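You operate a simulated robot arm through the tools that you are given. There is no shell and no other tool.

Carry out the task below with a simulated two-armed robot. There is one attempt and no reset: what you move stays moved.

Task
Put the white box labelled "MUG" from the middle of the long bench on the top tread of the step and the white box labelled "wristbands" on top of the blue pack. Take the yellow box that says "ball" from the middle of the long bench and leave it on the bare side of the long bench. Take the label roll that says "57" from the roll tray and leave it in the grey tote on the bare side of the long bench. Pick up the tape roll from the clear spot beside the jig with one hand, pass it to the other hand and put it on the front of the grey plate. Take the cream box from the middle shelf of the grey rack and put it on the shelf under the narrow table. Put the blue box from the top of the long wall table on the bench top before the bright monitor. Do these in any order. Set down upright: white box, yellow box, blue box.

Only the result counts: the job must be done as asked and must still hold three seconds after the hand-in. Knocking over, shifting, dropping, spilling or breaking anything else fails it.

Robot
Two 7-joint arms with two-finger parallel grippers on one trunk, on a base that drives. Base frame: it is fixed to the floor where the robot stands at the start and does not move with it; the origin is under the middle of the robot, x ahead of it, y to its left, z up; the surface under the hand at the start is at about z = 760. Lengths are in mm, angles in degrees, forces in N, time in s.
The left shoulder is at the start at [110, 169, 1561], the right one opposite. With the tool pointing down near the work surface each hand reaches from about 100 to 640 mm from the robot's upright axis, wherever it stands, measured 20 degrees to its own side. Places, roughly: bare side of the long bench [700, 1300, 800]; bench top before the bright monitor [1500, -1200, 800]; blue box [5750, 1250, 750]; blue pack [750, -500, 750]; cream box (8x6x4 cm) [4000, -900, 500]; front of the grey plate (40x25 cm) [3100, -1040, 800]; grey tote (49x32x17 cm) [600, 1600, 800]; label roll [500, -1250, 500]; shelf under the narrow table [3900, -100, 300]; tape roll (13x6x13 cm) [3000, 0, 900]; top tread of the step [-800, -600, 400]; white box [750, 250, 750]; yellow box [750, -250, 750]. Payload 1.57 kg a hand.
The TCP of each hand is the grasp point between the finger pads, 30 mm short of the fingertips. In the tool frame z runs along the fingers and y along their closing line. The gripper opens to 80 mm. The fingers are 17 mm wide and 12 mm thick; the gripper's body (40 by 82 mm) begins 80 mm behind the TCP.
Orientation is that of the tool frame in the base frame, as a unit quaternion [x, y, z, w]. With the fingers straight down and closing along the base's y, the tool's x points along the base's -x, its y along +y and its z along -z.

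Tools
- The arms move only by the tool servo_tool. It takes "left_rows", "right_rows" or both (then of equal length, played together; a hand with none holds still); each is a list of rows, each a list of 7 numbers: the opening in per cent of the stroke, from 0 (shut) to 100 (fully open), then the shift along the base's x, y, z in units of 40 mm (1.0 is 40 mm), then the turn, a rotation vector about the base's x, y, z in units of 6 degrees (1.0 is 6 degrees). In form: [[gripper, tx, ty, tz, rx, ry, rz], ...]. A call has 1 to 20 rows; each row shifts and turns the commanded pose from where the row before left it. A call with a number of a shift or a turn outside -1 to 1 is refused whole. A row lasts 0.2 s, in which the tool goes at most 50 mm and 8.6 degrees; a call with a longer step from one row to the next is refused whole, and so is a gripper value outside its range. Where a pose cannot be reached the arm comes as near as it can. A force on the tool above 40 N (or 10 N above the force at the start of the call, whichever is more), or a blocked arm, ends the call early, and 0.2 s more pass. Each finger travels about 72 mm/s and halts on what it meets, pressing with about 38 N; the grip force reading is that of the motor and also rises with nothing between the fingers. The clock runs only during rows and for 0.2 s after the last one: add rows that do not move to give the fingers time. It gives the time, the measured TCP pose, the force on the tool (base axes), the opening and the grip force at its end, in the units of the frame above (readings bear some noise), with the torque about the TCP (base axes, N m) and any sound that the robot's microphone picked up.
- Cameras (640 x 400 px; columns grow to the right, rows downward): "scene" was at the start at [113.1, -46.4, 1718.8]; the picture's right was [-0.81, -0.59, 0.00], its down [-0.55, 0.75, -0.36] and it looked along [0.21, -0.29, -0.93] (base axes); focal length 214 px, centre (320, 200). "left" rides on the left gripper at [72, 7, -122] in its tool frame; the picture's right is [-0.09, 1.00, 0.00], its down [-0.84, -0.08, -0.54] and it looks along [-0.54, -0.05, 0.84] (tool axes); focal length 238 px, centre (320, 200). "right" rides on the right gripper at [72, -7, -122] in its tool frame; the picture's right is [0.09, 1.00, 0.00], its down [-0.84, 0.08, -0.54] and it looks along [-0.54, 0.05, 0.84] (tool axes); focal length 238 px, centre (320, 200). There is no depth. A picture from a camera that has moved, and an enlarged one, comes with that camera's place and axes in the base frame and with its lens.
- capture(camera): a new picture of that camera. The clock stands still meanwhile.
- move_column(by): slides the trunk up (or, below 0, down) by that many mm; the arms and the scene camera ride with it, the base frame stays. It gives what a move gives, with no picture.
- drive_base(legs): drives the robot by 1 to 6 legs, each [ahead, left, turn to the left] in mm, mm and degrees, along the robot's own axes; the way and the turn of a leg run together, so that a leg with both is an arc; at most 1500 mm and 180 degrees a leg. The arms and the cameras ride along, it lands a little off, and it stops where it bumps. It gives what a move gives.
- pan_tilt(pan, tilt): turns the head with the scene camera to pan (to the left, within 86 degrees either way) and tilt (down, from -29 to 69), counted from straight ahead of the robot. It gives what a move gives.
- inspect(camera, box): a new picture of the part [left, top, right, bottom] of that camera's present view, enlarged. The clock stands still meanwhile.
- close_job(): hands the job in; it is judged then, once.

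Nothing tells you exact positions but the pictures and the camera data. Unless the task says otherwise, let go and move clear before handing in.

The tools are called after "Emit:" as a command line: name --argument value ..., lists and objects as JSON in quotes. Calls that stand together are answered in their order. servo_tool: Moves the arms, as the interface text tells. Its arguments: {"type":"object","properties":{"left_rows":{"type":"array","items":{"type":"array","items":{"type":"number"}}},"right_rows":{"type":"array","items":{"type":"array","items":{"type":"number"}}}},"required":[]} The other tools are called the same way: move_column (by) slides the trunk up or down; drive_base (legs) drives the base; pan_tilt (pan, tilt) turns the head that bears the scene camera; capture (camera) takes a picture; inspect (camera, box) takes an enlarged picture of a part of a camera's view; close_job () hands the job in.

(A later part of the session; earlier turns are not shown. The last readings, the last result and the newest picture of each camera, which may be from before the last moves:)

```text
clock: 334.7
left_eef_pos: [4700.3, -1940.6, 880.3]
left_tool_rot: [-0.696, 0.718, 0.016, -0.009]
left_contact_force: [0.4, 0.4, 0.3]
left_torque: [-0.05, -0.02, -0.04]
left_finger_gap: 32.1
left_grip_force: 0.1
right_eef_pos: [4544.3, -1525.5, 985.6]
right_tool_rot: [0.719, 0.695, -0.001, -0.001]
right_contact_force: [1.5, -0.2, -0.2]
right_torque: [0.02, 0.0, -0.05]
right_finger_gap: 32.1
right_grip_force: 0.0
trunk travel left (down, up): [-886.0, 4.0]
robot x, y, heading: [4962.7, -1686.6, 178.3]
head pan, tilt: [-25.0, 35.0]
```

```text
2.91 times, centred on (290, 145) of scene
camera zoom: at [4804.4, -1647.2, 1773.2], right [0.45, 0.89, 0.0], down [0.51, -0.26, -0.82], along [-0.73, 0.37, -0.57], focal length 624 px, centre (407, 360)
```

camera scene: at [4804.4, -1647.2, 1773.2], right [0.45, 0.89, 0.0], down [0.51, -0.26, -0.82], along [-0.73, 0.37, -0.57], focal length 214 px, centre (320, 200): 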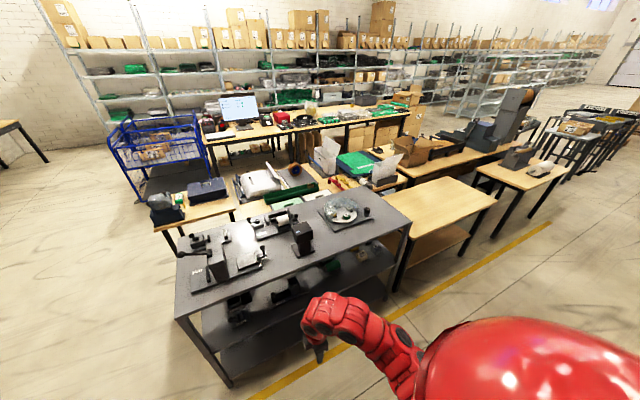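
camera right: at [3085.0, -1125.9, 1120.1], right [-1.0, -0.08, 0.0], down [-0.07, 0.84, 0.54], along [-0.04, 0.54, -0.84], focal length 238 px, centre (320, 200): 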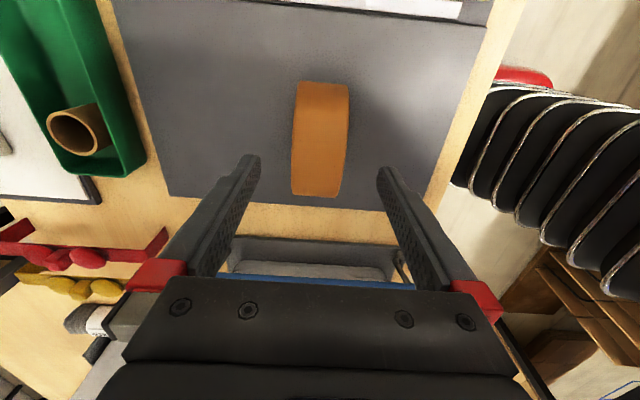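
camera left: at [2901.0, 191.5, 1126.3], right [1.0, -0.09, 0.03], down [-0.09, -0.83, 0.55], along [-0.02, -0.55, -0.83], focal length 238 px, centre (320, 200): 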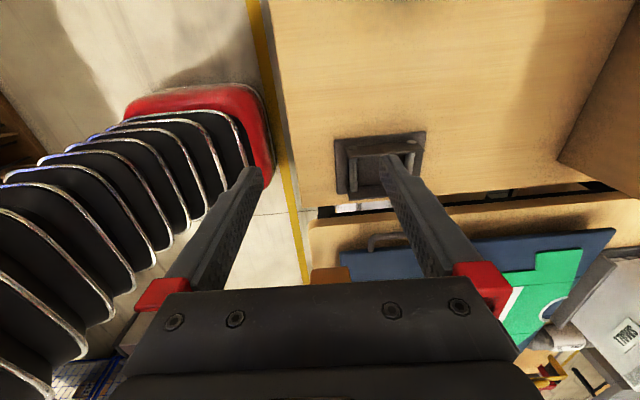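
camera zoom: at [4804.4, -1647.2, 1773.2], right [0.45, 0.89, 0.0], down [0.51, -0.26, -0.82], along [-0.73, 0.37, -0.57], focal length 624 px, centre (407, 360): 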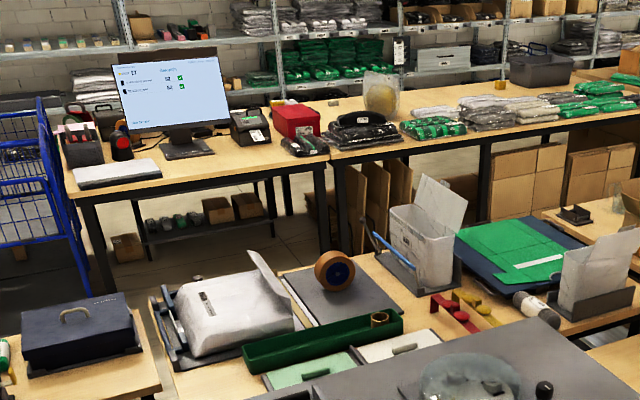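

The cream box is on the middle shelf (z≈489) near its +y end, at about (3980, -890). I'll slide toward it and turn the right hand back to close sideways and point forward with a downward tilt.

Emit:
drive_base --legs '[[0, 0, 1.8], [0, -650, 0]]'

Emit:
servo_tool --right_rows '[[60, 0, 0, 0, 0, 0, -1], [60, 0, 0, 0, 0, 0, -1], [60, 0, 0, 0, 0, 0, -1], [60, 0, 0, 0, 0, 0, -1], [60, 0, 0, 0, 0, 0, -1], [60, 0, 0, 0, 0, 0, -1], [60, 0, 0, 0, 0, 0, -1], [60, 0, 0, 0, 0, 0, -1], [60, 0, 0, 0, 0, 0, -1], [60, 0, 0, 0, 0, 0, -1], [60, 0, 0, 0, 0, 0, -1], [60, 0, 0, 0, 0, 0, -1], [60, 0, 0, 0, 0, 0, -1], [60, 0, 0, 0, 0, 0, -1], [60, 0, 0, 0, 0, 0, -1]]'

Emit:
servo_tool --right_rows '[[60, 0, 0, 0, 0, 1, 0], [60, 0, 0, 0, 0, 1, 0], [60, 0, 0, 0, 0, 1, 0], [60, 0, 0, 0, 0, 1, 0], [60, 0, 0, 0, 0, 1, 0], [60, 0, 0, 0, 0, 1, 0], [60, 0, 0, 0, 0, 1, 0]]'

Emit:
capture --camera "right"

Emit:
capture --camera "scene"

```text
clock: 338.6
left_eef_pos: [4709.7, -1310.5, 880.6]
left_tool_rot: [-0.707, 0.707, 0.015, -0.009]
left_contact_force: [0.2, -0.5, -0.6]
left_torque: [0.02, 0.03, -0.04]
left_finger_gap: 32.0
left_grip_force: 0.1
right_eef_pos: [4541.2, -901.2, 986.7]
right_tool_rot: [0.709, 0.705, -0.001, -0.001]
right_contact_force: [0.2, -0.1, -0.4]
right_torque: [0.01, 0.0, -0.01]
right_finger_gap: 31.8
right_grip_force: 0.0
trunk travel left (down, up): [-886.0, 4.0]
robot x, y, heading: [4971.3, -1054.9, 179.7]
head pan, tilt: [-25.0, 35.0]
```

```text
clock: 341.8
left_eef_pos: [4709.7, -1310.3, 880.3]
left_tool_rot: [-0.707, 0.707, 0.016, -0.009]
left_contact_force: [-1.0, -0.8, 0.6]
left_torque: [0.0, -0.01, 0.01]
left_finger_gap: 31.8
left_grip_force: 0.1
right_eef_pos: [4542.1, -900.5, 987.9]
right_tool_rot: [1.0, -0.004, -0.001, -0.002]
right_contact_force: [-0.6, -0.2, -0.3]
right_torque: [0.0, 0.01, 0.01]
right_finger_gap: 47.9
right_grip_force: 0.1
trunk travel left (down, up): [-886.0, 4.0]
robot x, y, heading: [4964.0, -1049.0, 179.6]
head pan, tilt: [-25.0, 35.0]
```

```text
clock: 343.4
left_eef_pos: [4710.3, -1312.2, 881.0]
left_tool_rot: [-0.707, 0.707, 0.016, -0.009]
left_contact_force: [0.1, -0.1, -0.6]
left_torque: [0.0, -0.01, -0.04]
left_finger_gap: 31.9
left_grip_force: 0.0
right_eef_pos: [4523.2, -901.3, 967.6]
right_tool_rot: [0.933, -0.002, -0.359, 0.0]
right_contact_force: [0.0, -0.4, 0.3]
right_torque: [-0.01, -0.02, -0.02]
right_finger_gap: 47.7
right_grip_force: 0.0
right hand out of reach, approached as far as the arm can: row 3, 4, 5
trunk travel left (down, up): [-886.0, 4.0]
robot x, y, heading: [4965.7, -1052.0, 179.7]
head pan, tilt: [-25.0, 35.0]
```

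```text
taken
camera right: at [4659.9, -894.4, 1010.7], right [0.06, -1.0, -0.06], down [-0.26, -0.07, 0.96], along [-0.96, -0.05, -0.26], focal length 238 px, centre (320, 200)
```

right: 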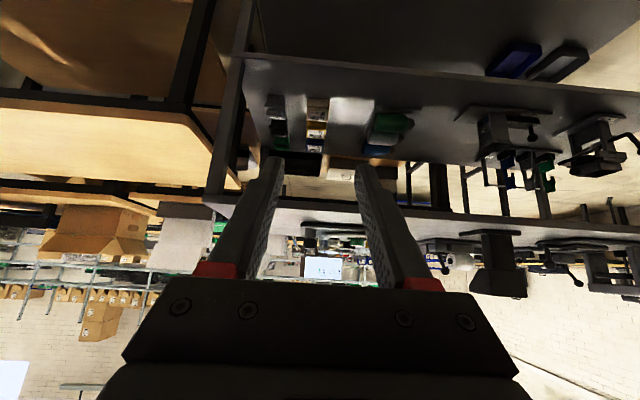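

```text
taken
camera scene: at [4806.1, -1014.4, 1773.3], right [0.43, 0.9, 0.0], down [0.52, -0.24, -0.82], along [-0.74, 0.35, -0.57], focal length 214 px, centre (320, 200)
```

scene: 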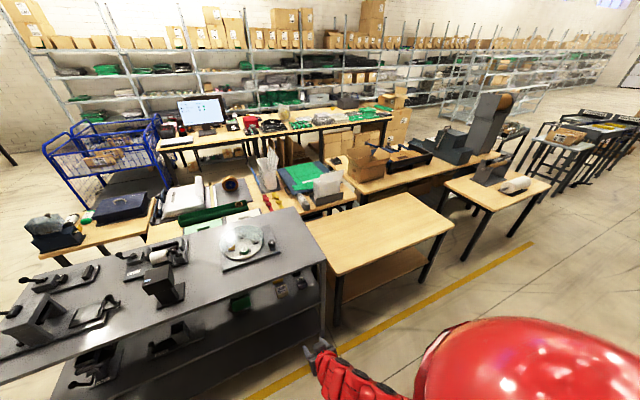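

Emit:
inspect --camera "right" --box '[230, 70, 420, 180]'

Emit:
inspect --camera "scene" --box '[220, 260, 340, 340]'

```text
3.37 times, centred on (325, 125) of right
camera zoom: at [4659.9, -894.4, 1010.7], right [0.06, -1.0, -0.06], down [-0.26, -0.07, 0.96], along [-0.96, -0.05, -0.26], focal length 803 px, centre (303, 453)
```

zoom: 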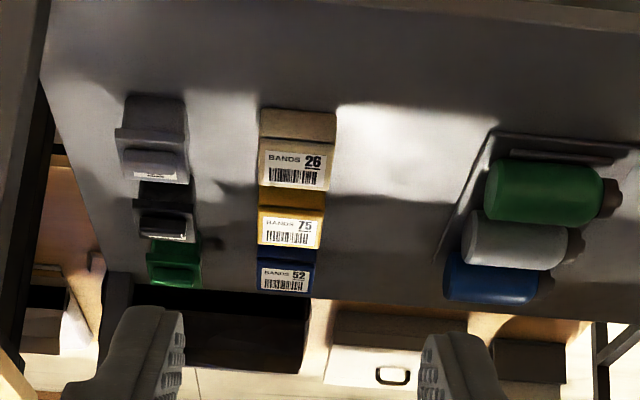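

```text
5.00 times, centred on (280, 300) of scene
camera zoom: at [4806.1, -1014.4, 1773.3], right [0.43, 0.9, 0.0], down [0.52, -0.24, -0.82], along [-0.74, 0.35, -0.57], focal length 1072 px, centre (520, -300)
```

zoom: 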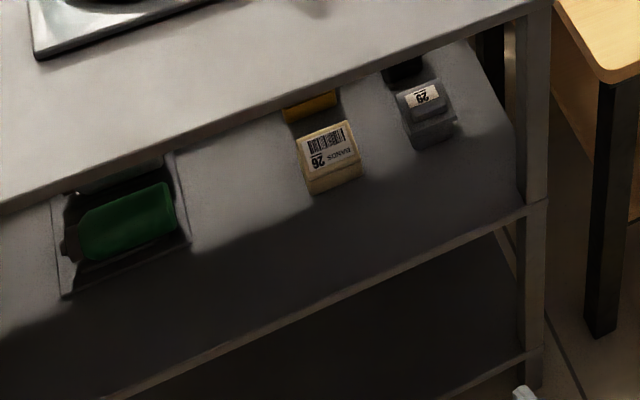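

The target is the cream "BANDS 26" box in the front row: about 77 mm long in x, 65 mm wide in y, near face x≈4010, top z≈535. The hand's present 48° tilt suits it. I'll lower the trunk 400 mm and approach.

Emit:
move_column --by -340

Emit:
drive_base --legs '[[330, 0, 0.3]]'

Emit:
capture --camera "right"

Emit:
inspect --camera "right" --box '[220, 40, 420, 180]'

```text
clock: 346.7
left_eef_pos: [4710.3, -1310.7, 539.9]
left_tool_rot: [-0.706, 0.707, 0.016, -0.009]
left_contact_force: [0.7, -0.1, 0.8]
left_torque: [0.0, 0.01, 0.0]
left_finger_gap: 32.0
left_grip_force: 0.1
right_eef_pos: [4522.4, -900.2, 627.8]
right_tool_rot: [0.933, -0.004, -0.359, -0.002]
right_contact_force: [0.3, -0.2, 0.0]
right_torque: [-0.01, 0.0, -0.02]
right_finger_gap: 48.0
right_grip_force: 0.1
trunk travel left (down, up): [-546.0, 344.0]
robot x, y, heading: [4963.7, -1051.4, 179.8]
head pan, tilt: [-25.0, 35.0]
```

```text
clock: 348.9
left_eef_pos: [4378.7, -1309.3, 539.5]
left_tool_rot: [-0.707, 0.707, 0.015, -0.007]
left_contact_force: [-0.2, -0.1, -0.8]
left_torque: [-0.03, 0.01, -0.01]
left_finger_gap: 32.0
left_grip_force: 0.0
right_eef_pos: [4192.8, -899.0, 627.5]
right_tool_rot: [0.934, -0.003, -0.358, 0.0]
right_contact_force: [-0.8, 0.4, 0.5]
right_torque: [-0.01, -0.03, -0.01]
right_finger_gap: 48.1
right_grip_force: 0.0
trunk travel left (down, up): [-546.0, 344.0]
robot x, y, heading: [4633.6, -1044.9, 179.8]
head pan, tilt: [-25.0, 35.0]
```

```text
taken
camera right: at [4328.7, -893.1, 670.6], right [0.06, -1.0, -0.06], down [-0.26, -0.07, 0.96], along [-0.96, -0.05, -0.26], focal length 238 px, centre (320, 200)
```

right: 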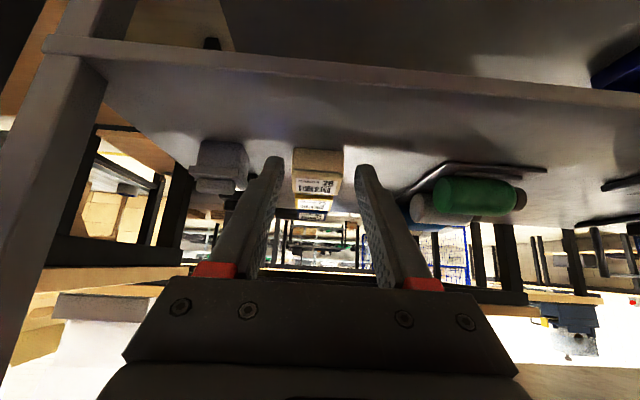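

```text
2.86 times, centred on (320, 110) of right
camera zoom: at [4328.7, -893.1, 670.6], right [0.06, -1.0, -0.06], down [-0.26, -0.07, 0.96], along [-0.96, -0.05, -0.26], focal length 681 px, centre (320, 457)
```

zoom: 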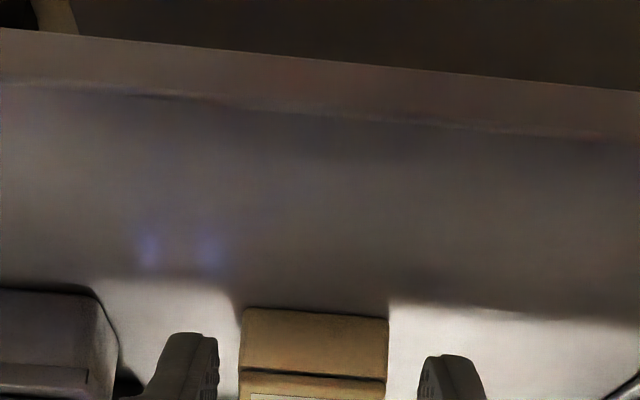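

Emit:
servo_tool --right_rows '[[100, -0.8, -0.05, 0, 0, 0, 0], [100, -0.8, -0.05, 0, 0, 0, 0], [100, -0.7, 0, 0, 0, 0, 0], [100, 0, 0, 0, 0, 0, 0]]'

Emit:
capture --camera "right"

```text
clock: 349.9
left_eef_pos: [4379.3, -1309.2, 540.6]
left_tool_rot: [-0.706, 0.708, 0.015, -0.009]
left_contact_force: [-0.1, -0.2, 0.1]
left_torque: [0.01, -0.01, 0.03]
left_finger_gap: 32.2
left_grip_force: 0.1
right_eef_pos: [4100.7, -902.8, 627.2]
right_tool_rot: [0.934, -0.002, -0.358, 0.0]
right_contact_force: [0.9, -0.2, 0.1]
right_torque: [-0.04, -0.01, 0.0]
right_finger_gap: 80.0
right_grip_force: 0.1
trunk travel left (down, up): [-546.0, 344.0]
robot x, y, heading: [4638.9, -1050.0, 179.6]
head pan, tilt: [-25.0, 35.0]
```

```text
taken
camera right: at [4236.9, -897.4, 669.6], right [0.06, -1.0, -0.06], down [-0.26, -0.07, 0.96], along [-0.96, -0.05, -0.26], focal length 238 px, centre (320, 200)
```

right: 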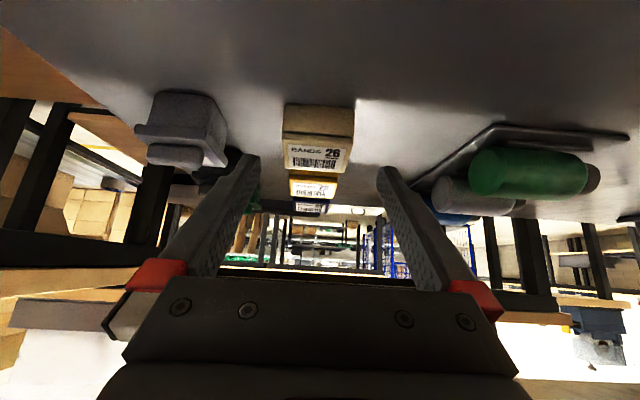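

Now measured well: cream box x 3977–4050, y centre -902 (65 mm wide), z 527–565. Moving in along the tilt so the fingers straddle it.

Emit:
servo_tool --right_rows '[[100, -0.52, 0.0, -0.42, 0, 0, 0], [100, -0.52, 0.0, -0.42, 0, 0, 0], [100, -0.52, 0.0, -0.42, 0, 0, 0], [100, 0, 0, 0, 0, 0, 0]]'

Emit:
capture --camera "right"

```text
clock: 350.9
left_eef_pos: [4379.1, -1310.3, 540.9]
left_tool_rot: [-0.706, 0.708, 0.016, -0.008]
left_contact_force: [0.3, -0.3, 0.0]
left_torque: [-0.02, 0.04, -0.01]
left_finger_gap: 31.9
left_grip_force: 0.0
right_eef_pos: [4036.6, -906.3, 578.0]
right_tool_rot: [0.934, -0.002, -0.359, 0.0]
right_contact_force: [0.1, 0.3, -0.7]
right_torque: [0.0, 0.0, 0.02]
right_finger_gap: 79.9
right_grip_force: 0.1
trunk travel left (down, up): [-546.0, 344.0]
robot x, y, heading: [4636.0, -1047.0, 179.6]
head pan, tilt: [-25.0, 35.0]
```

```text
taken
camera right: at [4172.9, -899.6, 620.9], right [0.06, -1.0, -0.06], down [-0.26, -0.07, 0.96], along [-0.96, -0.05, -0.26], focal length 238 px, centre (320, 200)
```

right: 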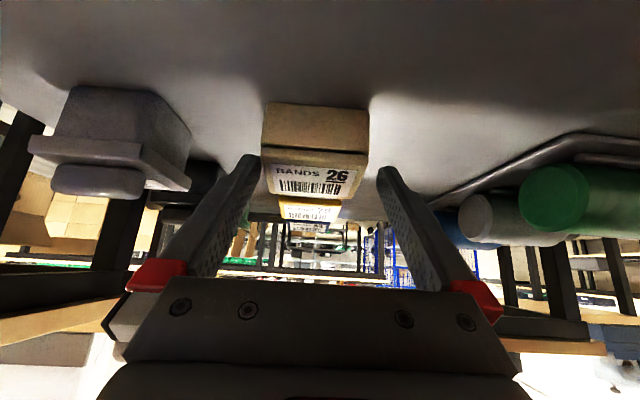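

Emit:
servo_tool --right_rows '[[100, 0, 0.13, 0, 0, 0, 0], [100, -0.23, 0, -0.23, 0, 0, 0], [100, -0.23, 0, -0.22, 0, 0, 0], [100, 0, 0, 0, 0, 0, 0]]'

Emit:
capture --camera "right"

```text
clock: 351.9
left_eef_pos: [4379.1, -1309.1, 539.8]
left_tool_rot: [-0.706, 0.708, 0.016, -0.008]
left_contact_force: [0.3, -0.2, 0.0]
left_torque: [0.03, 0.02, 0.01]
left_finger_gap: 32.2
left_grip_force: 0.1
right_eef_pos: [4020.1, -897.3, 560.7]
right_tool_rot: [0.934, -0.003, -0.358, -0.001]
right_contact_force: [-0.1, -0.1, 0.5]
right_torque: [-0.02, -0.01, -0.03]
right_finger_gap: 80.1
right_grip_force: 0.2
trunk travel left (down, up): [-546.0, 344.0]
robot x, y, heading: [4635.7, -1050.1, 179.6]
head pan, tilt: [-25.0, 35.0]
```

```text
taken
camera right: at [4156.2, -892.2, 602.7], right [0.06, -1.0, -0.06], down [-0.26, -0.07, 0.96], along [-0.96, -0.04, -0.26], focal length 238 px, centre (320, 200)
```

right: 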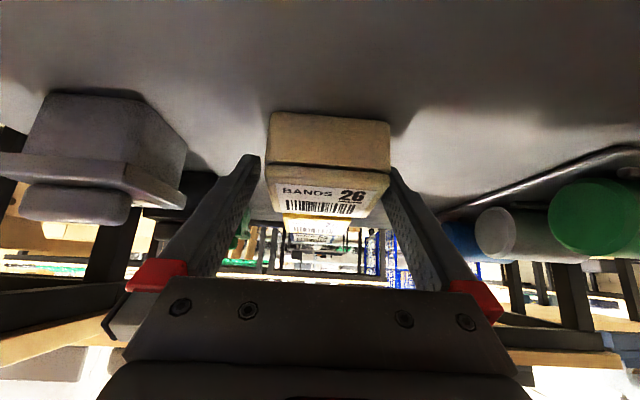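

Emit:
servo_tool --right_rows '[[100, 0, -0.1, 0, 0, 0, 0], [100, 0, 0, 0, 0, 0, 0], [0, 0, 0, 0, 0, 0, 0], [0, 0, 0, 0, 0, 0, 0], [0, 0, 0, 0, 0, 0, 0]]'

Emit:
capture --camera "right"

```text
clock: 353.1
left_eef_pos: [4379.0, -1310.2, 539.0]
left_tool_rot: [-0.707, 0.707, 0.016, -0.009]
left_contact_force: [-0.9, -0.3, -0.9]
left_torque: [0.01, 0.04, -0.01]
left_finger_gap: 32.1
left_grip_force: 0.0
right_eef_pos: [4019.6, -901.2, 561.2]
right_tool_rot: [0.933, -0.004, -0.359, -0.001]
right_contact_force: [-0.1, 1.0, -0.1]
right_torque: [0.02, -0.02, 0.02]
right_finger_gap: 69.1
right_grip_force: 38.5
trunk travel left (down, up): [-546.0, 344.0]
robot x, y, heading: [4635.4, -1047.9, 179.8]
head pan, tilt: [-25.0, 35.0]
```

```text
taken
camera right: at [4155.9, -896.5, 602.9], right [0.06, -1.0, -0.06], down [-0.26, -0.07, 0.96], along [-0.96, -0.05, -0.26], focal length 238 px, centre (320, 200)
```

right: 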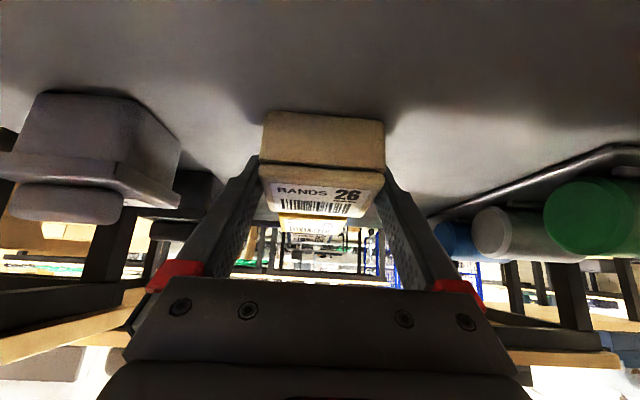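

Gripped (69 mm). Lifting slightly and pulling out of the rack.

Emit:
servo_tool --right_rows '[[0, 0, 0, 0.2, 0, 0, 0], [0, 0, 0, 0.4, 0, 0, 0], [0, 0.1, 0, 0.4, 0, 0, 0], [0, 0.6, 0, 0.3, 0, 0, 0], [0, 0.8, 0, 0, 0, 0, 0], [0, 0.8, 0, 0, 0, 0, 0], [0, 0.6, 0, 0, 0, 0, 0]]'

Emit:
capture --camera "right"

```text
clock: 354.7
left_eef_pos: [4380.3, -1309.0, 541.0]
left_tool_rot: [-0.706, 0.708, 0.016, -0.008]
left_contact_force: [0.7, 0.2, -0.3]
left_torque: [0.03, 0.01, 0.03]
left_finger_gap: 31.9
left_grip_force: 0.1
right_eef_pos: [4135.5, -902.7, 612.0]
right_tool_rot: [0.934, -0.003, -0.358, -0.001]
right_contact_force: [-0.3, 0.9, -1.1]
right_torque: [-0.01, -0.03, 0.0]
right_finger_gap: 68.9
right_grip_force: 38.2
trunk travel left (down, up): [-546.0, 344.0]
robot x, y, heading: [4635.1, -1050.1, 179.6]
head pan, tilt: [-25.0, 35.0]
```

```text
taken
camera right: at [4272.1, -896.5, 654.6], right [0.06, -1.0, -0.06], down [-0.26, -0.07, 0.96], along [-0.96, -0.04, -0.26], focal length 238 px, centre (320, 200)
```

right: 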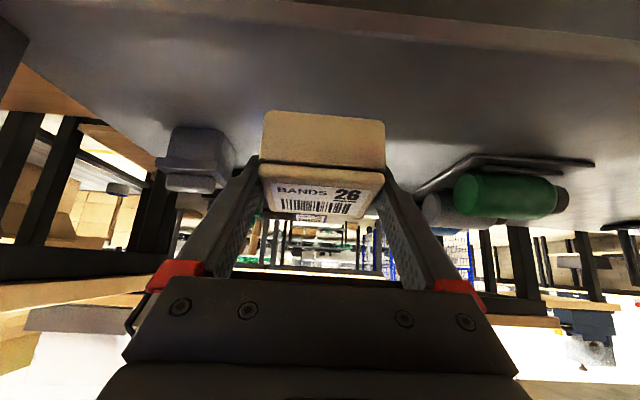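

Box is out and level. Backing up 200 mm and sliding toward the narrow table (y≈-150).

Emit:
drive_base --legs '[[-220, 0, 0.3], [0, -750, 0]]'

Emit:
move_column --by -150

Emit:
capture --camera "right"

Emit:
capture --camera "scene"

```text
clock: 360.1
left_eef_pos: [4598.8, -556.9, 539.1]
left_tool_rot: [0.708, -0.706, -0.016, 0.008]
left_contact_force: [-0.1, -1.0, 0.4]
left_torque: [0.01, 0.02, 0.0]
left_finger_gap: 32.3
left_grip_force: 0.0
right_eef_pos: [4353.4, -150.4, 612.3]
right_tool_rot: [0.934, -0.001, -0.358, 0.0]
right_contact_force: [0.1, 0.1, -1.6]
right_torque: [-0.01, -0.01, -0.03]
right_finger_gap: 69.0
right_grip_force: 37.9
trunk travel left (down, up): [-546.0, 344.0]
robot x, y, heading: [4855.2, -294.6, 179.8]
head pan, tilt: [-25.0, 35.0]
```

```text
clock: 361.8
left_eef_pos: [4598.1, -557.5, 391.0]
left_tool_rot: [0.707, -0.707, -0.016, 0.009]
left_contact_force: [-0.2, 0.3, 0.2]
left_torque: [0.0, -0.02, 0.04]
left_finger_gap: 31.9
left_grip_force: 0.1
right_eef_pos: [4352.7, -150.7, 461.9]
right_tool_rot: [0.934, -0.002, -0.358, 0.0]
right_contact_force: [-0.1, -0.5, -0.1]
right_torque: [-0.01, -0.03, 0.02]
right_finger_gap: 69.0
right_grip_force: 38.0
trunk travel left (down, up): [-396.0, 494.0]
robot x, y, heading: [4852.0, -295.5, 180.0]
head pan, tilt: [-25.0, 35.0]
```

```text
taken
camera right: at [4489.6, -144.7, 504.7], right [0.07, -1.0, -0.06], down [-0.26, -0.08, 0.96], along [-0.96, -0.05, -0.26], focal length 238 px, centre (320, 200)
```

right: 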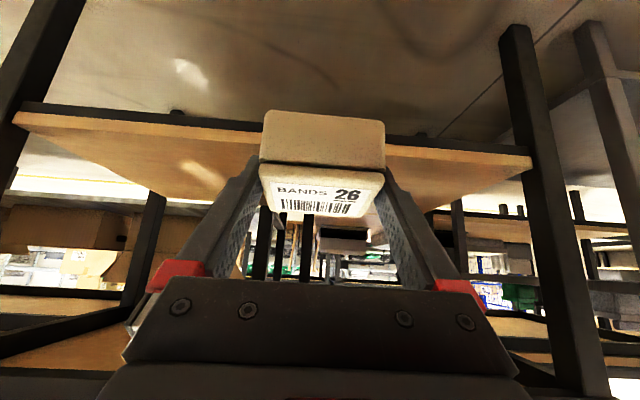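

```text
taken
camera scene: at [4694.0, -260.6, 1283.2], right [0.42, 0.91, 0.0], down [0.52, -0.24, -0.82], along [-0.74, 0.35, -0.57], focal length 214 px, centre (320, 200)
```

scene: 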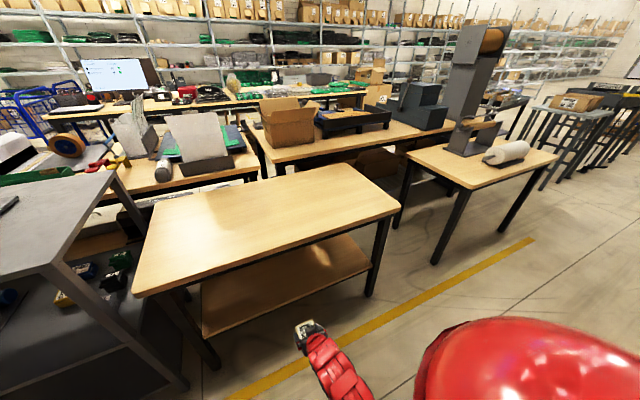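

Emit:
inspect --camera "right" --box '[0, 80, 260, 230]'

Emit:
inspect --camera "scene" --box '[120, 180, 410, 380]'

```text
2.46 times, centred on (130, 155) of right
camera zoom: at [4489.6, -144.7, 504.7], right [0.07, -1.0, -0.06], down [-0.26, -0.08, 0.96], along [-0.96, -0.05, -0.26], focal length 587 px, centre (788, 311)
```

zoom: 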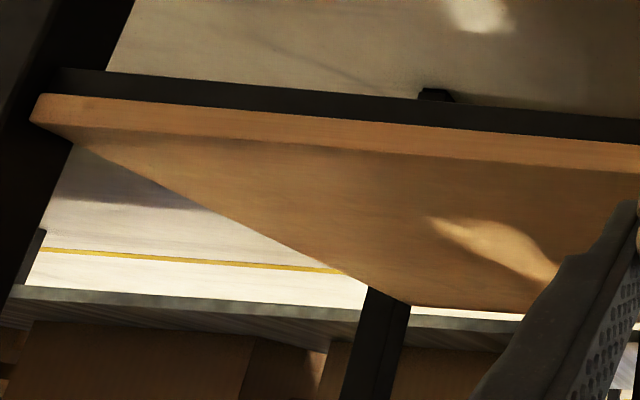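

```text
2.00 times, centred on (265, 280) of scene
camera zoom: at [4694.0, -260.6, 1283.2], right [0.42, 0.91, 0.0], down [0.52, -0.24, -0.82], along [-0.74, 0.35, -0.57], focal length 429 px, centre (430, 40)
```

zoom: 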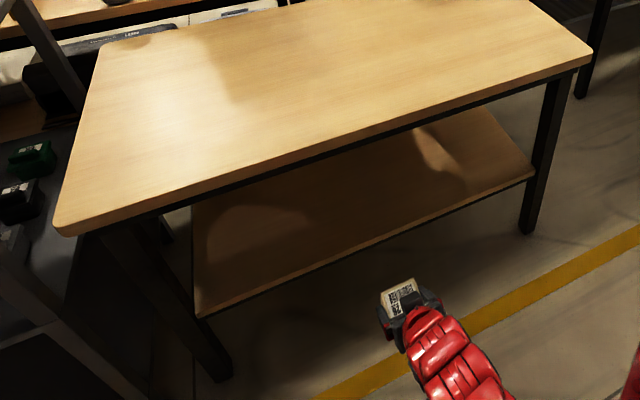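

The shelf under the narrow table is at about z≈330, near edge x≈4150. I'll lower the hand a bit, drive forward 230 mm and check.

Emit:
servo_tool --right_rows '[[0, 0, 0, -0.5, 0, 0, 0], [0, 0, 0, -0.5, 0, 0, 0], [0, 0, 0, 0, 0, 0, 0]]'

Emit:
drive_base --legs '[[230, 0, 0]]'

Emit:
capture --camera "right"

Emit:
capture --camera "left"

Emit:
inspect --camera "scene" --box '[120, 180, 410, 380]'

```text
clock: 362.6
left_eef_pos: [4600.1, -557.2, 389.0]
left_tool_rot: [0.707, -0.707, -0.016, 0.008]
left_contact_force: [0.1, 1.3, -0.4]
left_torque: [0.01, 0.03, -0.01]
left_finger_gap: 32.1
left_grip_force: 0.1
right_eef_pos: [4353.3, -150.8, 421.9]
right_tool_rot: [0.934, -0.001, -0.358, 0.0]
right_contact_force: [-0.8, 0.5, -0.6]
right_torque: [0.0, 0.0, -0.03]
right_finger_gap: 68.8
right_grip_force: 37.9
trunk travel left (down, up): [-396.0, 494.0]
robot x, y, heading: [4852.0, -293.3, 180.0]
head pan, tilt: [-25.0, 35.0]
```

```text
clock: 364.4
left_eef_pos: [4370.3, -558.6, 389.1]
left_tool_rot: [0.707, -0.707, -0.015, 0.008]
left_contact_force: [-0.5, 0.3, 0.5]
left_torque: [0.02, 0.03, -0.04]
left_finger_gap: 31.7
left_grip_force: 0.1
right_eef_pos: [4123.2, -149.8, 423.5]
right_tool_rot: [0.934, -0.001, -0.357, 0.0]
right_contact_force: [-1.1, -0.8, -0.5]
right_torque: [0.01, 0.02, -0.02]
right_finger_gap: 69.1
right_grip_force: 38.0
trunk travel left (down, up): [-396.0, 494.0]
robot x, y, heading: [4627.1, -296.4, 180.1]
head pan, tilt: [-25.0, 35.0]
```

```text
taken
camera right: at [4259.4, -144.8, 465.4], right [0.07, -1.0, -0.06], down [-0.26, -0.08, 0.96], along [-0.96, -0.05, -0.26], focal length 238 px, centre (320, 200)
```

right: 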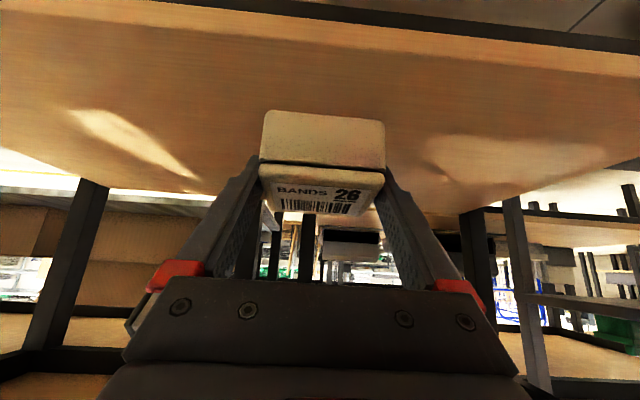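

```text
taken
camera left: at [4366.6, -629.5, 508.8], right [-1.0, 0.09, 0.03], down [0.09, 0.83, 0.55], along [0.02, 0.55, -0.84], focal length 238 px, centre (320, 200)
```

left: 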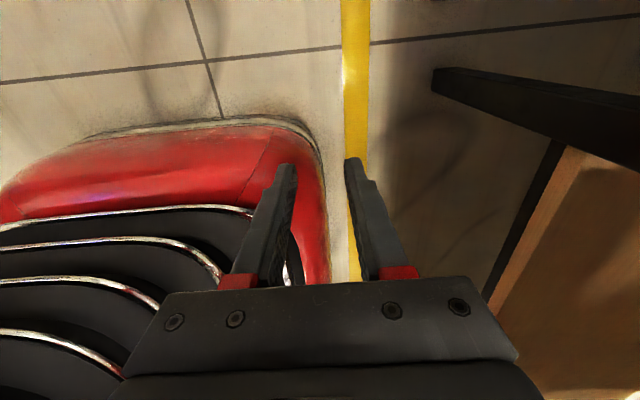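

```text
2.00 times, centred on (265, 280) of scene
camera zoom: at [4462.9, -260.5, 1283.1], right [0.42, 0.91, 0.0], down [0.52, -0.24, -0.82], along [-0.74, 0.35, -0.57], focal length 429 px, centre (430, 40)
```

zoom: 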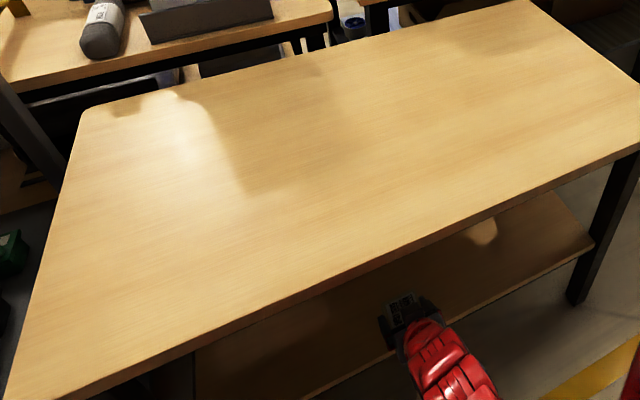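

The shelf's near edge is at (4140, z≈332). Lowering to a 19 mm clearance first, then moving in over the shelf.

Emit:
servo_tool --right_rows '[[0, 0, 0, -0.5, 0, 0, 0], [0, 0, 0, -0.4, 0, 0, 0], [0, -0.5, 0, 0, 0, 0, 0], [0, -0.6, 0, 0, 0, 0, 0], [0, -0.6, 0, 0, 0, 0, 0], [0, -0.4, 0, 0, 0, 0, 0], [0, 0, 0, 0, 0, 0, 0]]'

Emit:
capture --camera "right"

Emit:
inspect --camera "scene" --box '[220, 240, 420, 380]'

```text
clock: 365.9
left_eef_pos: [4367.7, -558.6, 389.4]
left_tool_rot: [0.707, -0.707, -0.016, 0.009]
left_contact_force: [-0.9, -0.1, -0.4]
left_torque: [0.0, -0.01, -0.03]
left_finger_gap: 32.0
left_grip_force: 0.0
right_eef_pos: [4040.7, -150.1, 386.8]
right_tool_rot: [0.933, -0.002, -0.359, 0.0]
right_contact_force: [0.2, 0.0, -0.1]
right_torque: [-0.01, 0.0, -0.03]
right_finger_gap: 69.3
right_grip_force: 37.7
trunk travel left (down, up): [-396.0, 494.0]
robot x, y, heading: [4622.0, -298.8, 179.9]
head pan, tilt: [-25.0, 35.0]
```

```text
taken
camera right: at [4176.4, -144.4, 429.4], right [0.07, -1.0, -0.06], down [-0.26, -0.08, 0.96], along [-0.96, -0.05, -0.26], focal length 238 px, centre (320, 200)
```

right: 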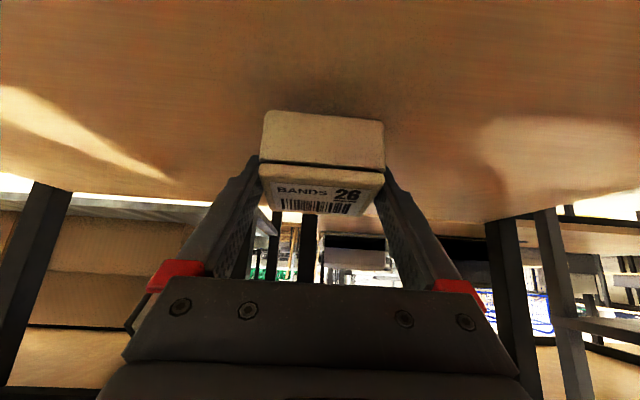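

```text
2.86 times, centred on (320, 310) of scene
camera zoom: at [4463.6, -260.5, 1283.2], right [0.42, 0.91, 0.0], down [0.52, -0.24, -0.82], along [-0.74, 0.35, -0.57], focal length 613 px, centre (320, -114)
```

zoom: 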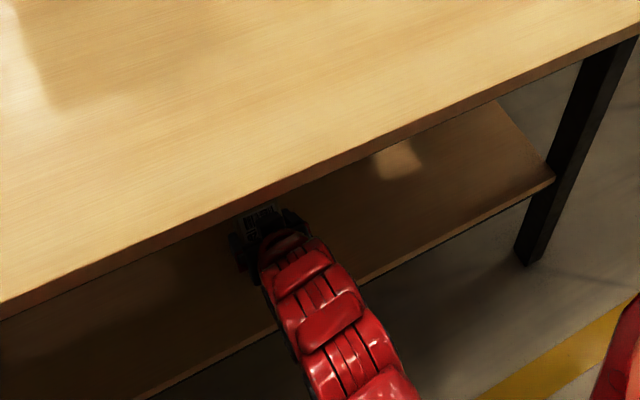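

Emit:
servo_tool --right_rows '[[0, 0, 0, -0.15, 0, 0, 0], [0, 0, 0, -0.15, 0, 0, 0], [0, 0, 0, 0, 0, 0, 0]]'

Emit:
servo_tool --right_rows '[[0, 0, 0, -0.1, 0, 0, 0], [0, 0, 0, 0, 0, 0, 0]]'

Emit:
servo_tool --right_rows '[[0, 0, 0, -0.1, 0, 0, 0], [0, 0, 0, 0, 0, 0, 0]]'

```text
clock: 366.8
left_eef_pos: [4369.4, -558.1, 390.3]
left_tool_rot: [0.707, -0.706, -0.017, 0.009]
left_contact_force: [-0.1, 0.0, -0.6]
left_torque: [0.01, 0.01, -0.01]
left_finger_gap: 32.1
left_grip_force: 0.1
right_eef_pos: [4039.4, -150.8, 375.5]
right_tool_rot: [0.934, -0.001, -0.358, 0.001]
right_contact_force: [-0.5, -0.7, -0.7]
right_torque: [0.04, 0.03, 0.02]
right_finger_gap: 68.4
right_grip_force: 37.7
trunk travel left (down, up): [-396.0, 494.0]
robot x, y, heading: [4622.2, -291.9, 179.8]
head pan, tilt: [-25.0, 35.0]
```

```text
clock: 367.4
left_eef_pos: [4369.4, -557.5, 389.4]
left_tool_rot: [0.708, -0.706, -0.016, 0.01]
left_contact_force: [0.4, 1.5, 0.0]
left_torque: [-0.01, 0.02, 0.02]
left_finger_gap: 32.0
left_grip_force: 0.1
right_eef_pos: [4038.4, -150.5, 370.7]
right_tool_rot: [0.934, -0.001, -0.357, 0.001]
right_contact_force: [0.0, -0.3, -0.9]
right_torque: [-0.02, -0.01, 0.0]
right_finger_gap: 68.8
right_grip_force: 38.4
trunk travel left (down, up): [-396.0, 494.0]
robot x, y, heading: [4619.4, -296.8, 179.9]
head pan, tilt: [-25.0, 35.0]
```

```text
clock: 367.9
left_eef_pos: [4370.7, -558.0, 390.2]
left_tool_rot: [0.708, -0.706, -0.016, 0.009]
left_contact_force: [1.0, 0.7, 0.2]
left_torque: [0.02, 0.04, 0.01]
left_finger_gap: 32.1
left_grip_force: 0.0
right_eef_pos: [4038.9, -151.3, 367.3]
right_tool_rot: [0.933, -0.001, -0.359, 0.001]
right_contact_force: [0.1, 0.5, -0.8]
right_torque: [-0.03, -0.01, 0.01]
right_finger_gap: 68.9
right_grip_force: 38.0
trunk travel left (down, up): [-396.0, 494.0]
robot x, y, heading: [4622.6, -295.9, 179.9]
head pan, tilt: [-25.0, 35.0]
```

Emit:
servo_tool --right_rows '[[0, 0, 0, -0.1, 0, 0, 0], [0, 0, 0, 0, 0, 0, 0]]'

Emit:
servo_tool --right_rows '[[0, 0, 0, -0.08, 0, 0, 0], [0, 0, 0, 0, 0, 0, 0]]'

Emit:
servo_tool --right_rows '[[0, 0, 0, -0.08, 0, 0, 0], [0, 0, 0, 0, 0, 0, 0]]'

```text
clock: 368.6
left_eef_pos: [4368.1, -558.0, 390.0]
left_tool_rot: [0.708, -0.706, -0.016, 0.009]
left_contact_force: [1.1, -0.1, 0.1]
left_torque: [-0.02, -0.02, 0.02]
left_finger_gap: 32.2
left_grip_force: 0.0
right_eef_pos: [4039.6, -151.0, 363.8]
right_tool_rot: [0.933, -0.002, -0.359, 0.0]
right_contact_force: [0.0, -0.2, -0.7]
right_torque: [-0.04, 0.02, 0.02]
right_finger_gap: 69.0
right_grip_force: 37.4
trunk travel left (down, up): [-396.0, 494.0]
robot x, y, heading: [4624.5, -294.9, 180.4]
head pan, tilt: [-25.0, 35.0]
```

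```text
clock: 369.1
left_eef_pos: [4369.9, -557.8, 390.4]
left_tool_rot: [0.707, -0.707, -0.016, 0.009]
left_contact_force: [0.6, 0.4, -0.2]
left_torque: [-0.03, 0.02, -0.02]
left_finger_gap: 32.0
left_grip_force: 0.1
right_eef_pos: [4040.0, -151.1, 360.5]
right_tool_rot: [0.934, -0.002, -0.358, 0.0]
right_contact_force: [-0.7, -1.3, 4.2]
right_torque: [0.05, -0.1, -0.03]
right_finger_gap: 68.9
right_grip_force: 37.8
trunk travel left (down, up): [-396.0, 494.0]
robot x, y, heading: [4623.1, -296.3, 179.9]
head pan, tilt: [-25.0, 35.0]
```

```text
clock: 369.8
left_eef_pos: [4370.4, -558.4, 391.1]
left_tool_rot: [0.709, -0.705, -0.017, 0.009]
left_contact_force: [0.6, -0.2, -0.4]
left_torque: [-0.01, -0.01, -0.02]
left_finger_gap: 32.1
left_grip_force: 0.0
right_eef_pos: [4038.8, -150.6, 358.9]
right_tool_rot: [0.933, 0.0, -0.361, 0.001]
right_contact_force: [7.5, -0.6, 27.4]
right_torque: [0.06, -0.42, -0.01]
right_finger_gap: 69.0
right_grip_force: 37.3
trunk travel left (down, up): [-396.0, 494.0]
robot x, y, heading: [4626.4, -295.6, 180.1]
head pan, tilt: [-25.0, 35.0]
```

The box rests on the shelf. Relieving, opening and backing out along the tool axis.

Emit:
servo_tool --right_rows '[[0, 0, 0, 0.06, 0, 0, 0], [90, 0, 0, 0, 0, 0, 0], [100, 0, 0, 0, 0, 0, 0], [100, 0, 0, 0, 0, 0, 0], [100, 0.3, 0, 0.3, 0, 0, 0], [100, 0.4, 0, 0.4, 0, 0, 0], [100, 0.5, 0, 0.3, 0, 0, 0], [100, 0.7, 0, 0, 0, 0, 0], [100, 0.7, 0, 0, 0, 0, 0], [100, 0.7, 0, 0, 0, 0, 0]]'

Emit:
capture --camera "right"

```text
clock: 371.9
left_eef_pos: [4368.4, -557.6, 389.5]
left_tool_rot: [0.708, -0.706, -0.016, 0.009]
left_contact_force: [-0.8, -0.1, 0.1]
left_torque: [0.0, 0.0, -0.02]
left_finger_gap: 32.1
left_grip_force: 0.1
right_eef_pos: [4171.4, -152.1, 399.2]
right_tool_rot: [0.933, -0.001, -0.359, 0.001]
right_contact_force: [0.1, 0.6, 0.2]
right_torque: [0.0, -0.01, -0.02]
right_finger_gap: 80.0
right_grip_force: 0.1
trunk travel left (down, up): [-396.0, 494.0]
robot x, y, heading: [4620.4, -299.7, 180.2]
head pan, tilt: [-25.0, 35.0]
```

```text
taken
camera right: at [4307.8, -145.4, 442.3], right [0.07, -1.0, -0.06], down [-0.26, -0.07, 0.96], along [-0.96, -0.05, -0.26], focal length 238 px, centre (320, 200)
```

right: 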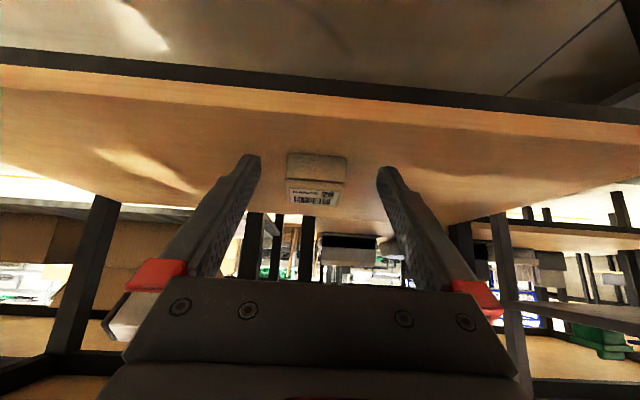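

The cream box is on the shelf. Now for the blue box: back away, restore the hand, raise the trunk and turn to face the wall tables.

Emit:
drive_base --legs '[[-300, 0, 0]]'

Emit:
move_column --by 400

Emit:
move_column --by 90

Emit:
servo_tool --right_rows '[[60, 0, 0, 0, 0, -1, 0], [60, 0, 0, 0, 0, -1, 0], [60, 0, 0, 0, 0, -1, 0], [60, 0, 0, 0, 0, -1, 0], [60, 0, 0, 0, 0, -1, 0], [60, 0, 0, 0, 0, -1, 0], [60, 0, 0, 0, 0, -1, 0]]'

Emit:
drive_base --legs '[[0, 0, 179.8]]'

Emit:
pan_tilt --pan 40 --tilt 35

Emit:
capture --camera "scene"

```text
clock: 374.0
left_eef_pos: [4666.2, -558.0, 390.0]
left_tool_rot: [-0.707, 0.707, 0.017, -0.008]
left_contact_force: [0.3, -0.5, -0.1]
left_torque: [0.02, 0.0, 0.0]
left_finger_gap: 32.0
left_grip_force: 0.0
right_eef_pos: [4470.7, -151.8, 400.5]
right_tool_rot: [0.933, -0.001, -0.359, 0.001]
right_contact_force: [0.0, 0.2, -0.1]
right_torque: [0.01, 0.02, 0.01]
right_finger_gap: 80.3
right_grip_force: 0.0
trunk travel left (down, up): [-396.0, 494.0]
robot x, y, heading: [4924.9, -293.1, 179.5]
head pan, tilt: [-25.0, 35.0]
```

```text
clock: 377.8
left_eef_pos: [4666.5, -559.0, 790.3]
left_tool_rot: [-0.706, 0.708, 0.016, -0.008]
left_contact_force: [0.7, -0.8, -0.6]
left_torque: [-0.02, 0.03, 0.0]
left_finger_gap: 31.9
left_grip_force: 0.0
right_eef_pos: [4469.5, -150.4, 798.3]
right_tool_rot: [0.934, -0.002, -0.358, 0.0]
right_contact_force: [0.1, -0.7, 0.2]
right_torque: [0.02, -0.01, -0.02]
right_finger_gap: 80.0
right_grip_force: 0.0
trunk travel left (down, up): [-796.0, 94.0]
robot x, y, heading: [4920.1, -295.6, 179.9]
head pan, tilt: [-25.0, 35.0]
```

```text
clock: 379.1
left_eef_pos: [4666.5, -556.5, 880.2]
left_tool_rot: [-0.707, 0.707, 0.016, -0.008]
left_contact_force: [-0.3, -0.4, -0.3]
left_torque: [0.0, 0.0, 0.01]
left_finger_gap: 31.9
left_grip_force: 0.0
right_eef_pos: [4470.2, -151.0, 889.7]
right_tool_rot: [0.934, -0.001, -0.358, 0.0]
right_contact_force: [-0.4, 0.1, -0.4]
right_torque: [0.03, 0.01, 0.0]
right_finger_gap: 80.0
right_grip_force: 0.0
trunk travel left (down, up): [-886.0, 4.0]
robot x, y, heading: [4923.5, -297.7, 179.6]
head pan, tilt: [-25.0, 35.0]
```

```text
clock: 380.7
left_eef_pos: [4665.5, -557.4, 880.0]
left_tool_rot: [-0.707, 0.707, 0.015, -0.009]
left_contact_force: [0.0, 0.4, -0.1]
left_torque: [0.03, 0.01, -0.01]
left_finger_gap: 32.0
left_grip_force: 0.1
right_eef_pos: [4468.9, -151.7, 889.2]
right_tool_rot: [1.0, -0.002, 0.002, -0.001]
right_contact_force: [-0.2, -0.6, -0.8]
right_torque: [0.04, -0.03, 0.01]
right_finger_gap: 48.2
right_grip_force: 0.1
trunk travel left (down, up): [-886.0, 4.0]
robot x, y, heading: [4920.9, -296.7, 180.0]
head pan, tilt: [-25.0, 35.0]
```

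```text
clock: 388.6
left_eef_pos: [5161.9, -22.1, 879.0]
left_tool_rot: [0.684, 0.729, 0.009, 0.016]
left_contact_force: [-1.0, -0.3, -0.4]
left_torque: [-0.02, 0.02, -0.01]
left_finger_gap: 32.1
left_grip_force: 0.0
right_eef_pos: [5383.0, -415.2, 889.6]
right_tool_rot: [-0.029, 1.0, -0.001, 0.001]
right_contact_force: [0.1, 0.3, -0.9]
right_torque: [-0.02, 0.03, 0.0]
right_finger_gap: 48.2
right_grip_force: 0.0
trunk travel left (down, up): [-886.0, 4.0]
robot x, y, heading: [4923.7, -293.8, 3.5]
head pan, tilt: [-25.0, 35.0]
```

```text
clock: 389.9
left_eef_pos: [5161.3, -21.8, 880.0]
left_tool_rot: [0.684, 0.729, 0.009, 0.015]
left_contact_force: [0.5, 0.4, 0.2]
left_torque: [0.02, -0.01, 0.0]
left_finger_gap: 31.9
left_grip_force: 0.1
right_eef_pos: [5383.0, -415.3, 889.3]
right_tool_rot: [-0.029, 1.0, -0.001, 0.0]
right_contact_force: [0.0, 0.7, 0.1]
right_torque: [-0.01, 0.02, 0.01]
right_finger_gap: 48.0
right_grip_force: 0.1
trunk travel left (down, up): [-886.0, 4.0]
robot x, y, heading: [4922.5, -299.4, 3.1]
head pan, tilt: [40.0, 35.0]
```

```text
taken
camera scene: at [5066.2, -233.2, 1773.2], right [0.69, -0.73, 0.0], down [-0.42, -0.39, -0.82], along [0.6, 0.56, -0.57], focal length 214 px, centre (320, 200)
```

scene: 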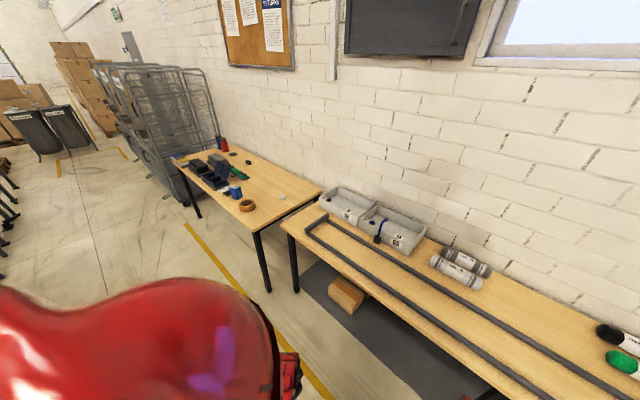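

Emit:
inspect --camera "scene" --box '[165, 125, 345, 240]'

Emit:
inspect --camera "scene" --box '[290, 170, 510, 310]'

```text
3.48 times, centred on (255, 182) of scene
camera zoom: at [5066.2, -233.2, 1773.2], right [0.69, -0.73, 0.0], down [-0.42, -0.39, -0.82], along [0.6, 0.56, -0.57], focal length 746 px, centre (546, 261)
```

zoom: 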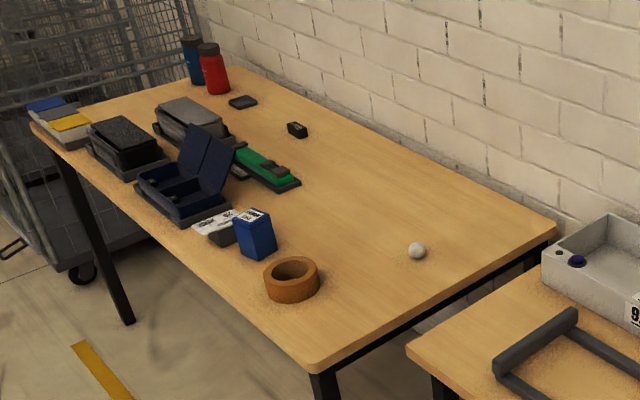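

```text
2.86 times, centred on (400, 240) of scene
camera zoom: at [5066.2, -233.2, 1773.2], right [0.69, -0.73, 0.0], down [-0.42, -0.39, -0.82], along [0.6, 0.56, -0.57], focal length 613 px, centre (91, 86)
```

zoom: 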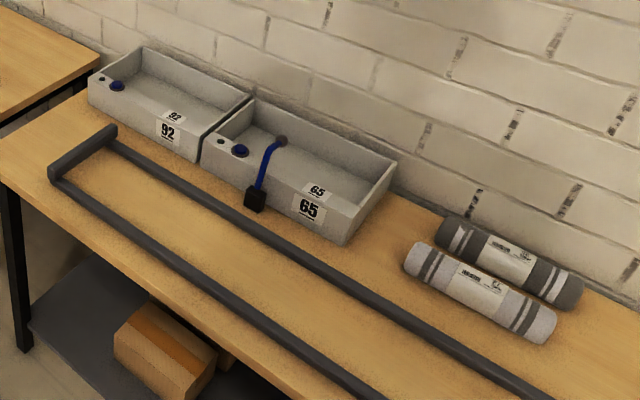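

The blue box stands on the wall table at about (5677, 1291), next to an orange tape ring and a grey box. I'll straighten and drive left along the aisle to it.

Emit:
drive_base --legs '[[0, 0, -3.2], [0, 1500, 0], [0, 250, 0]]'

Emit:
pan_tilt --pan -5 --tilt 45

Emit:
capture --camera "scene"

Emit:
capture --camera "right"

```text
clock: 399.2
left_eef_pos: [5189.0, 1708.4, 880.5]
left_tool_rot: [0.71, 0.704, 0.009, 0.016]
left_contact_force: [0.4, -0.1, -0.2]
left_torque: [0.0, -0.03, -0.02]
left_finger_gap: 32.0
left_grip_force: 0.3
right_eef_pos: [5382.8, 1299.9, 888.9]
right_tool_rot: [0.006, 1.0, -0.001, 0.0]
right_contact_force: [0.1, -0.7, 0.7]
right_torque: [-0.01, -0.02, -0.01]
right_finger_gap: 48.0
right_grip_force: 0.1
trunk travel left (down, up): [-886.0, 4.0]
robot x, y, heading: [4927.9, 1451.5, -0.7]
head pan, tilt: [40.0, 35.0]
```

```text
clock: 400.3
left_eef_pos: [5188.4, 1708.3, 879.8]
left_tool_rot: [0.71, 0.704, 0.008, 0.016]
left_contact_force: [1.1, 0.1, -0.2]
left_torque: [-0.01, -0.03, -0.02]
left_finger_gap: 31.7
left_grip_force: 0.1
right_eef_pos: [5382.2, 1300.4, 890.0]
right_tool_rot: [0.006, 1.0, -0.001, 0.0]
right_contact_force: [0.3, 0.4, 0.6]
right_torque: [-0.01, 0.01, 0.02]
right_finger_gap: 47.8
right_grip_force: 0.1
trunk travel left (down, up): [-886.0, 4.0]
robot x, y, heading: [4927.7, 1448.4, -0.5]
head pan, tilt: [-5.0, 45.0]
```

```text
taken
camera scene: at [5091.9, 1440.6, 1758.4], right [-0.1, -1.0, 0.0], down [-0.7, 0.07, -0.71], along [0.7, -0.07, -0.71], focal length 214 px, centre (320, 200)
```

scene: 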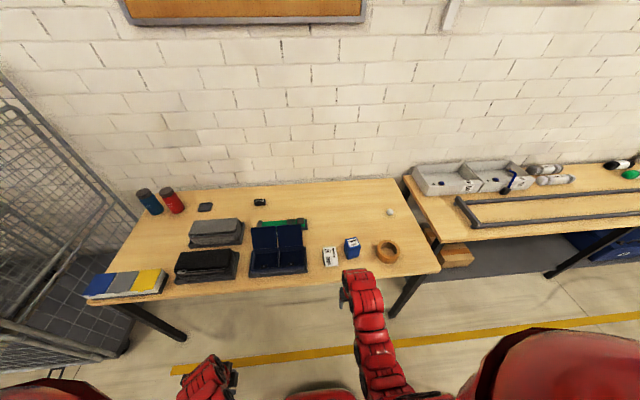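

```text
taken
camera right: at [5311.8, 1294.7, 1011.8], right [-0.08, 1.0, 0.0], down [0.84, 0.07, 0.54], along [0.54, 0.04, -0.84], focal length 238 px, centre (320, 200)
```

right: 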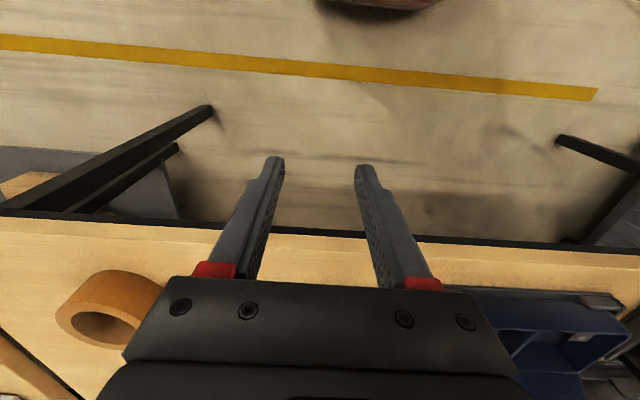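

Emit:
inspect --camera "scene" --box '[300, 215, 420, 290]'

```text
5.33 times, centred on (360, 252) of scene
camera zoom: at [5091.9, 1440.6, 1758.4], right [-0.1, -1.0, 0.0], down [-0.7, 0.07, -0.71], along [0.7, -0.07, -0.71], focal length 1144 px, centre (107, -80)
```

zoom: 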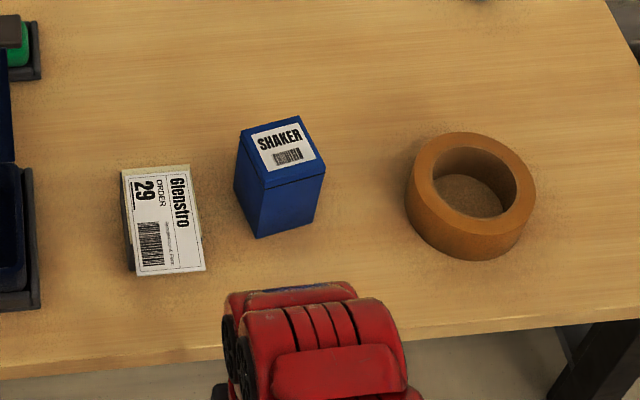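

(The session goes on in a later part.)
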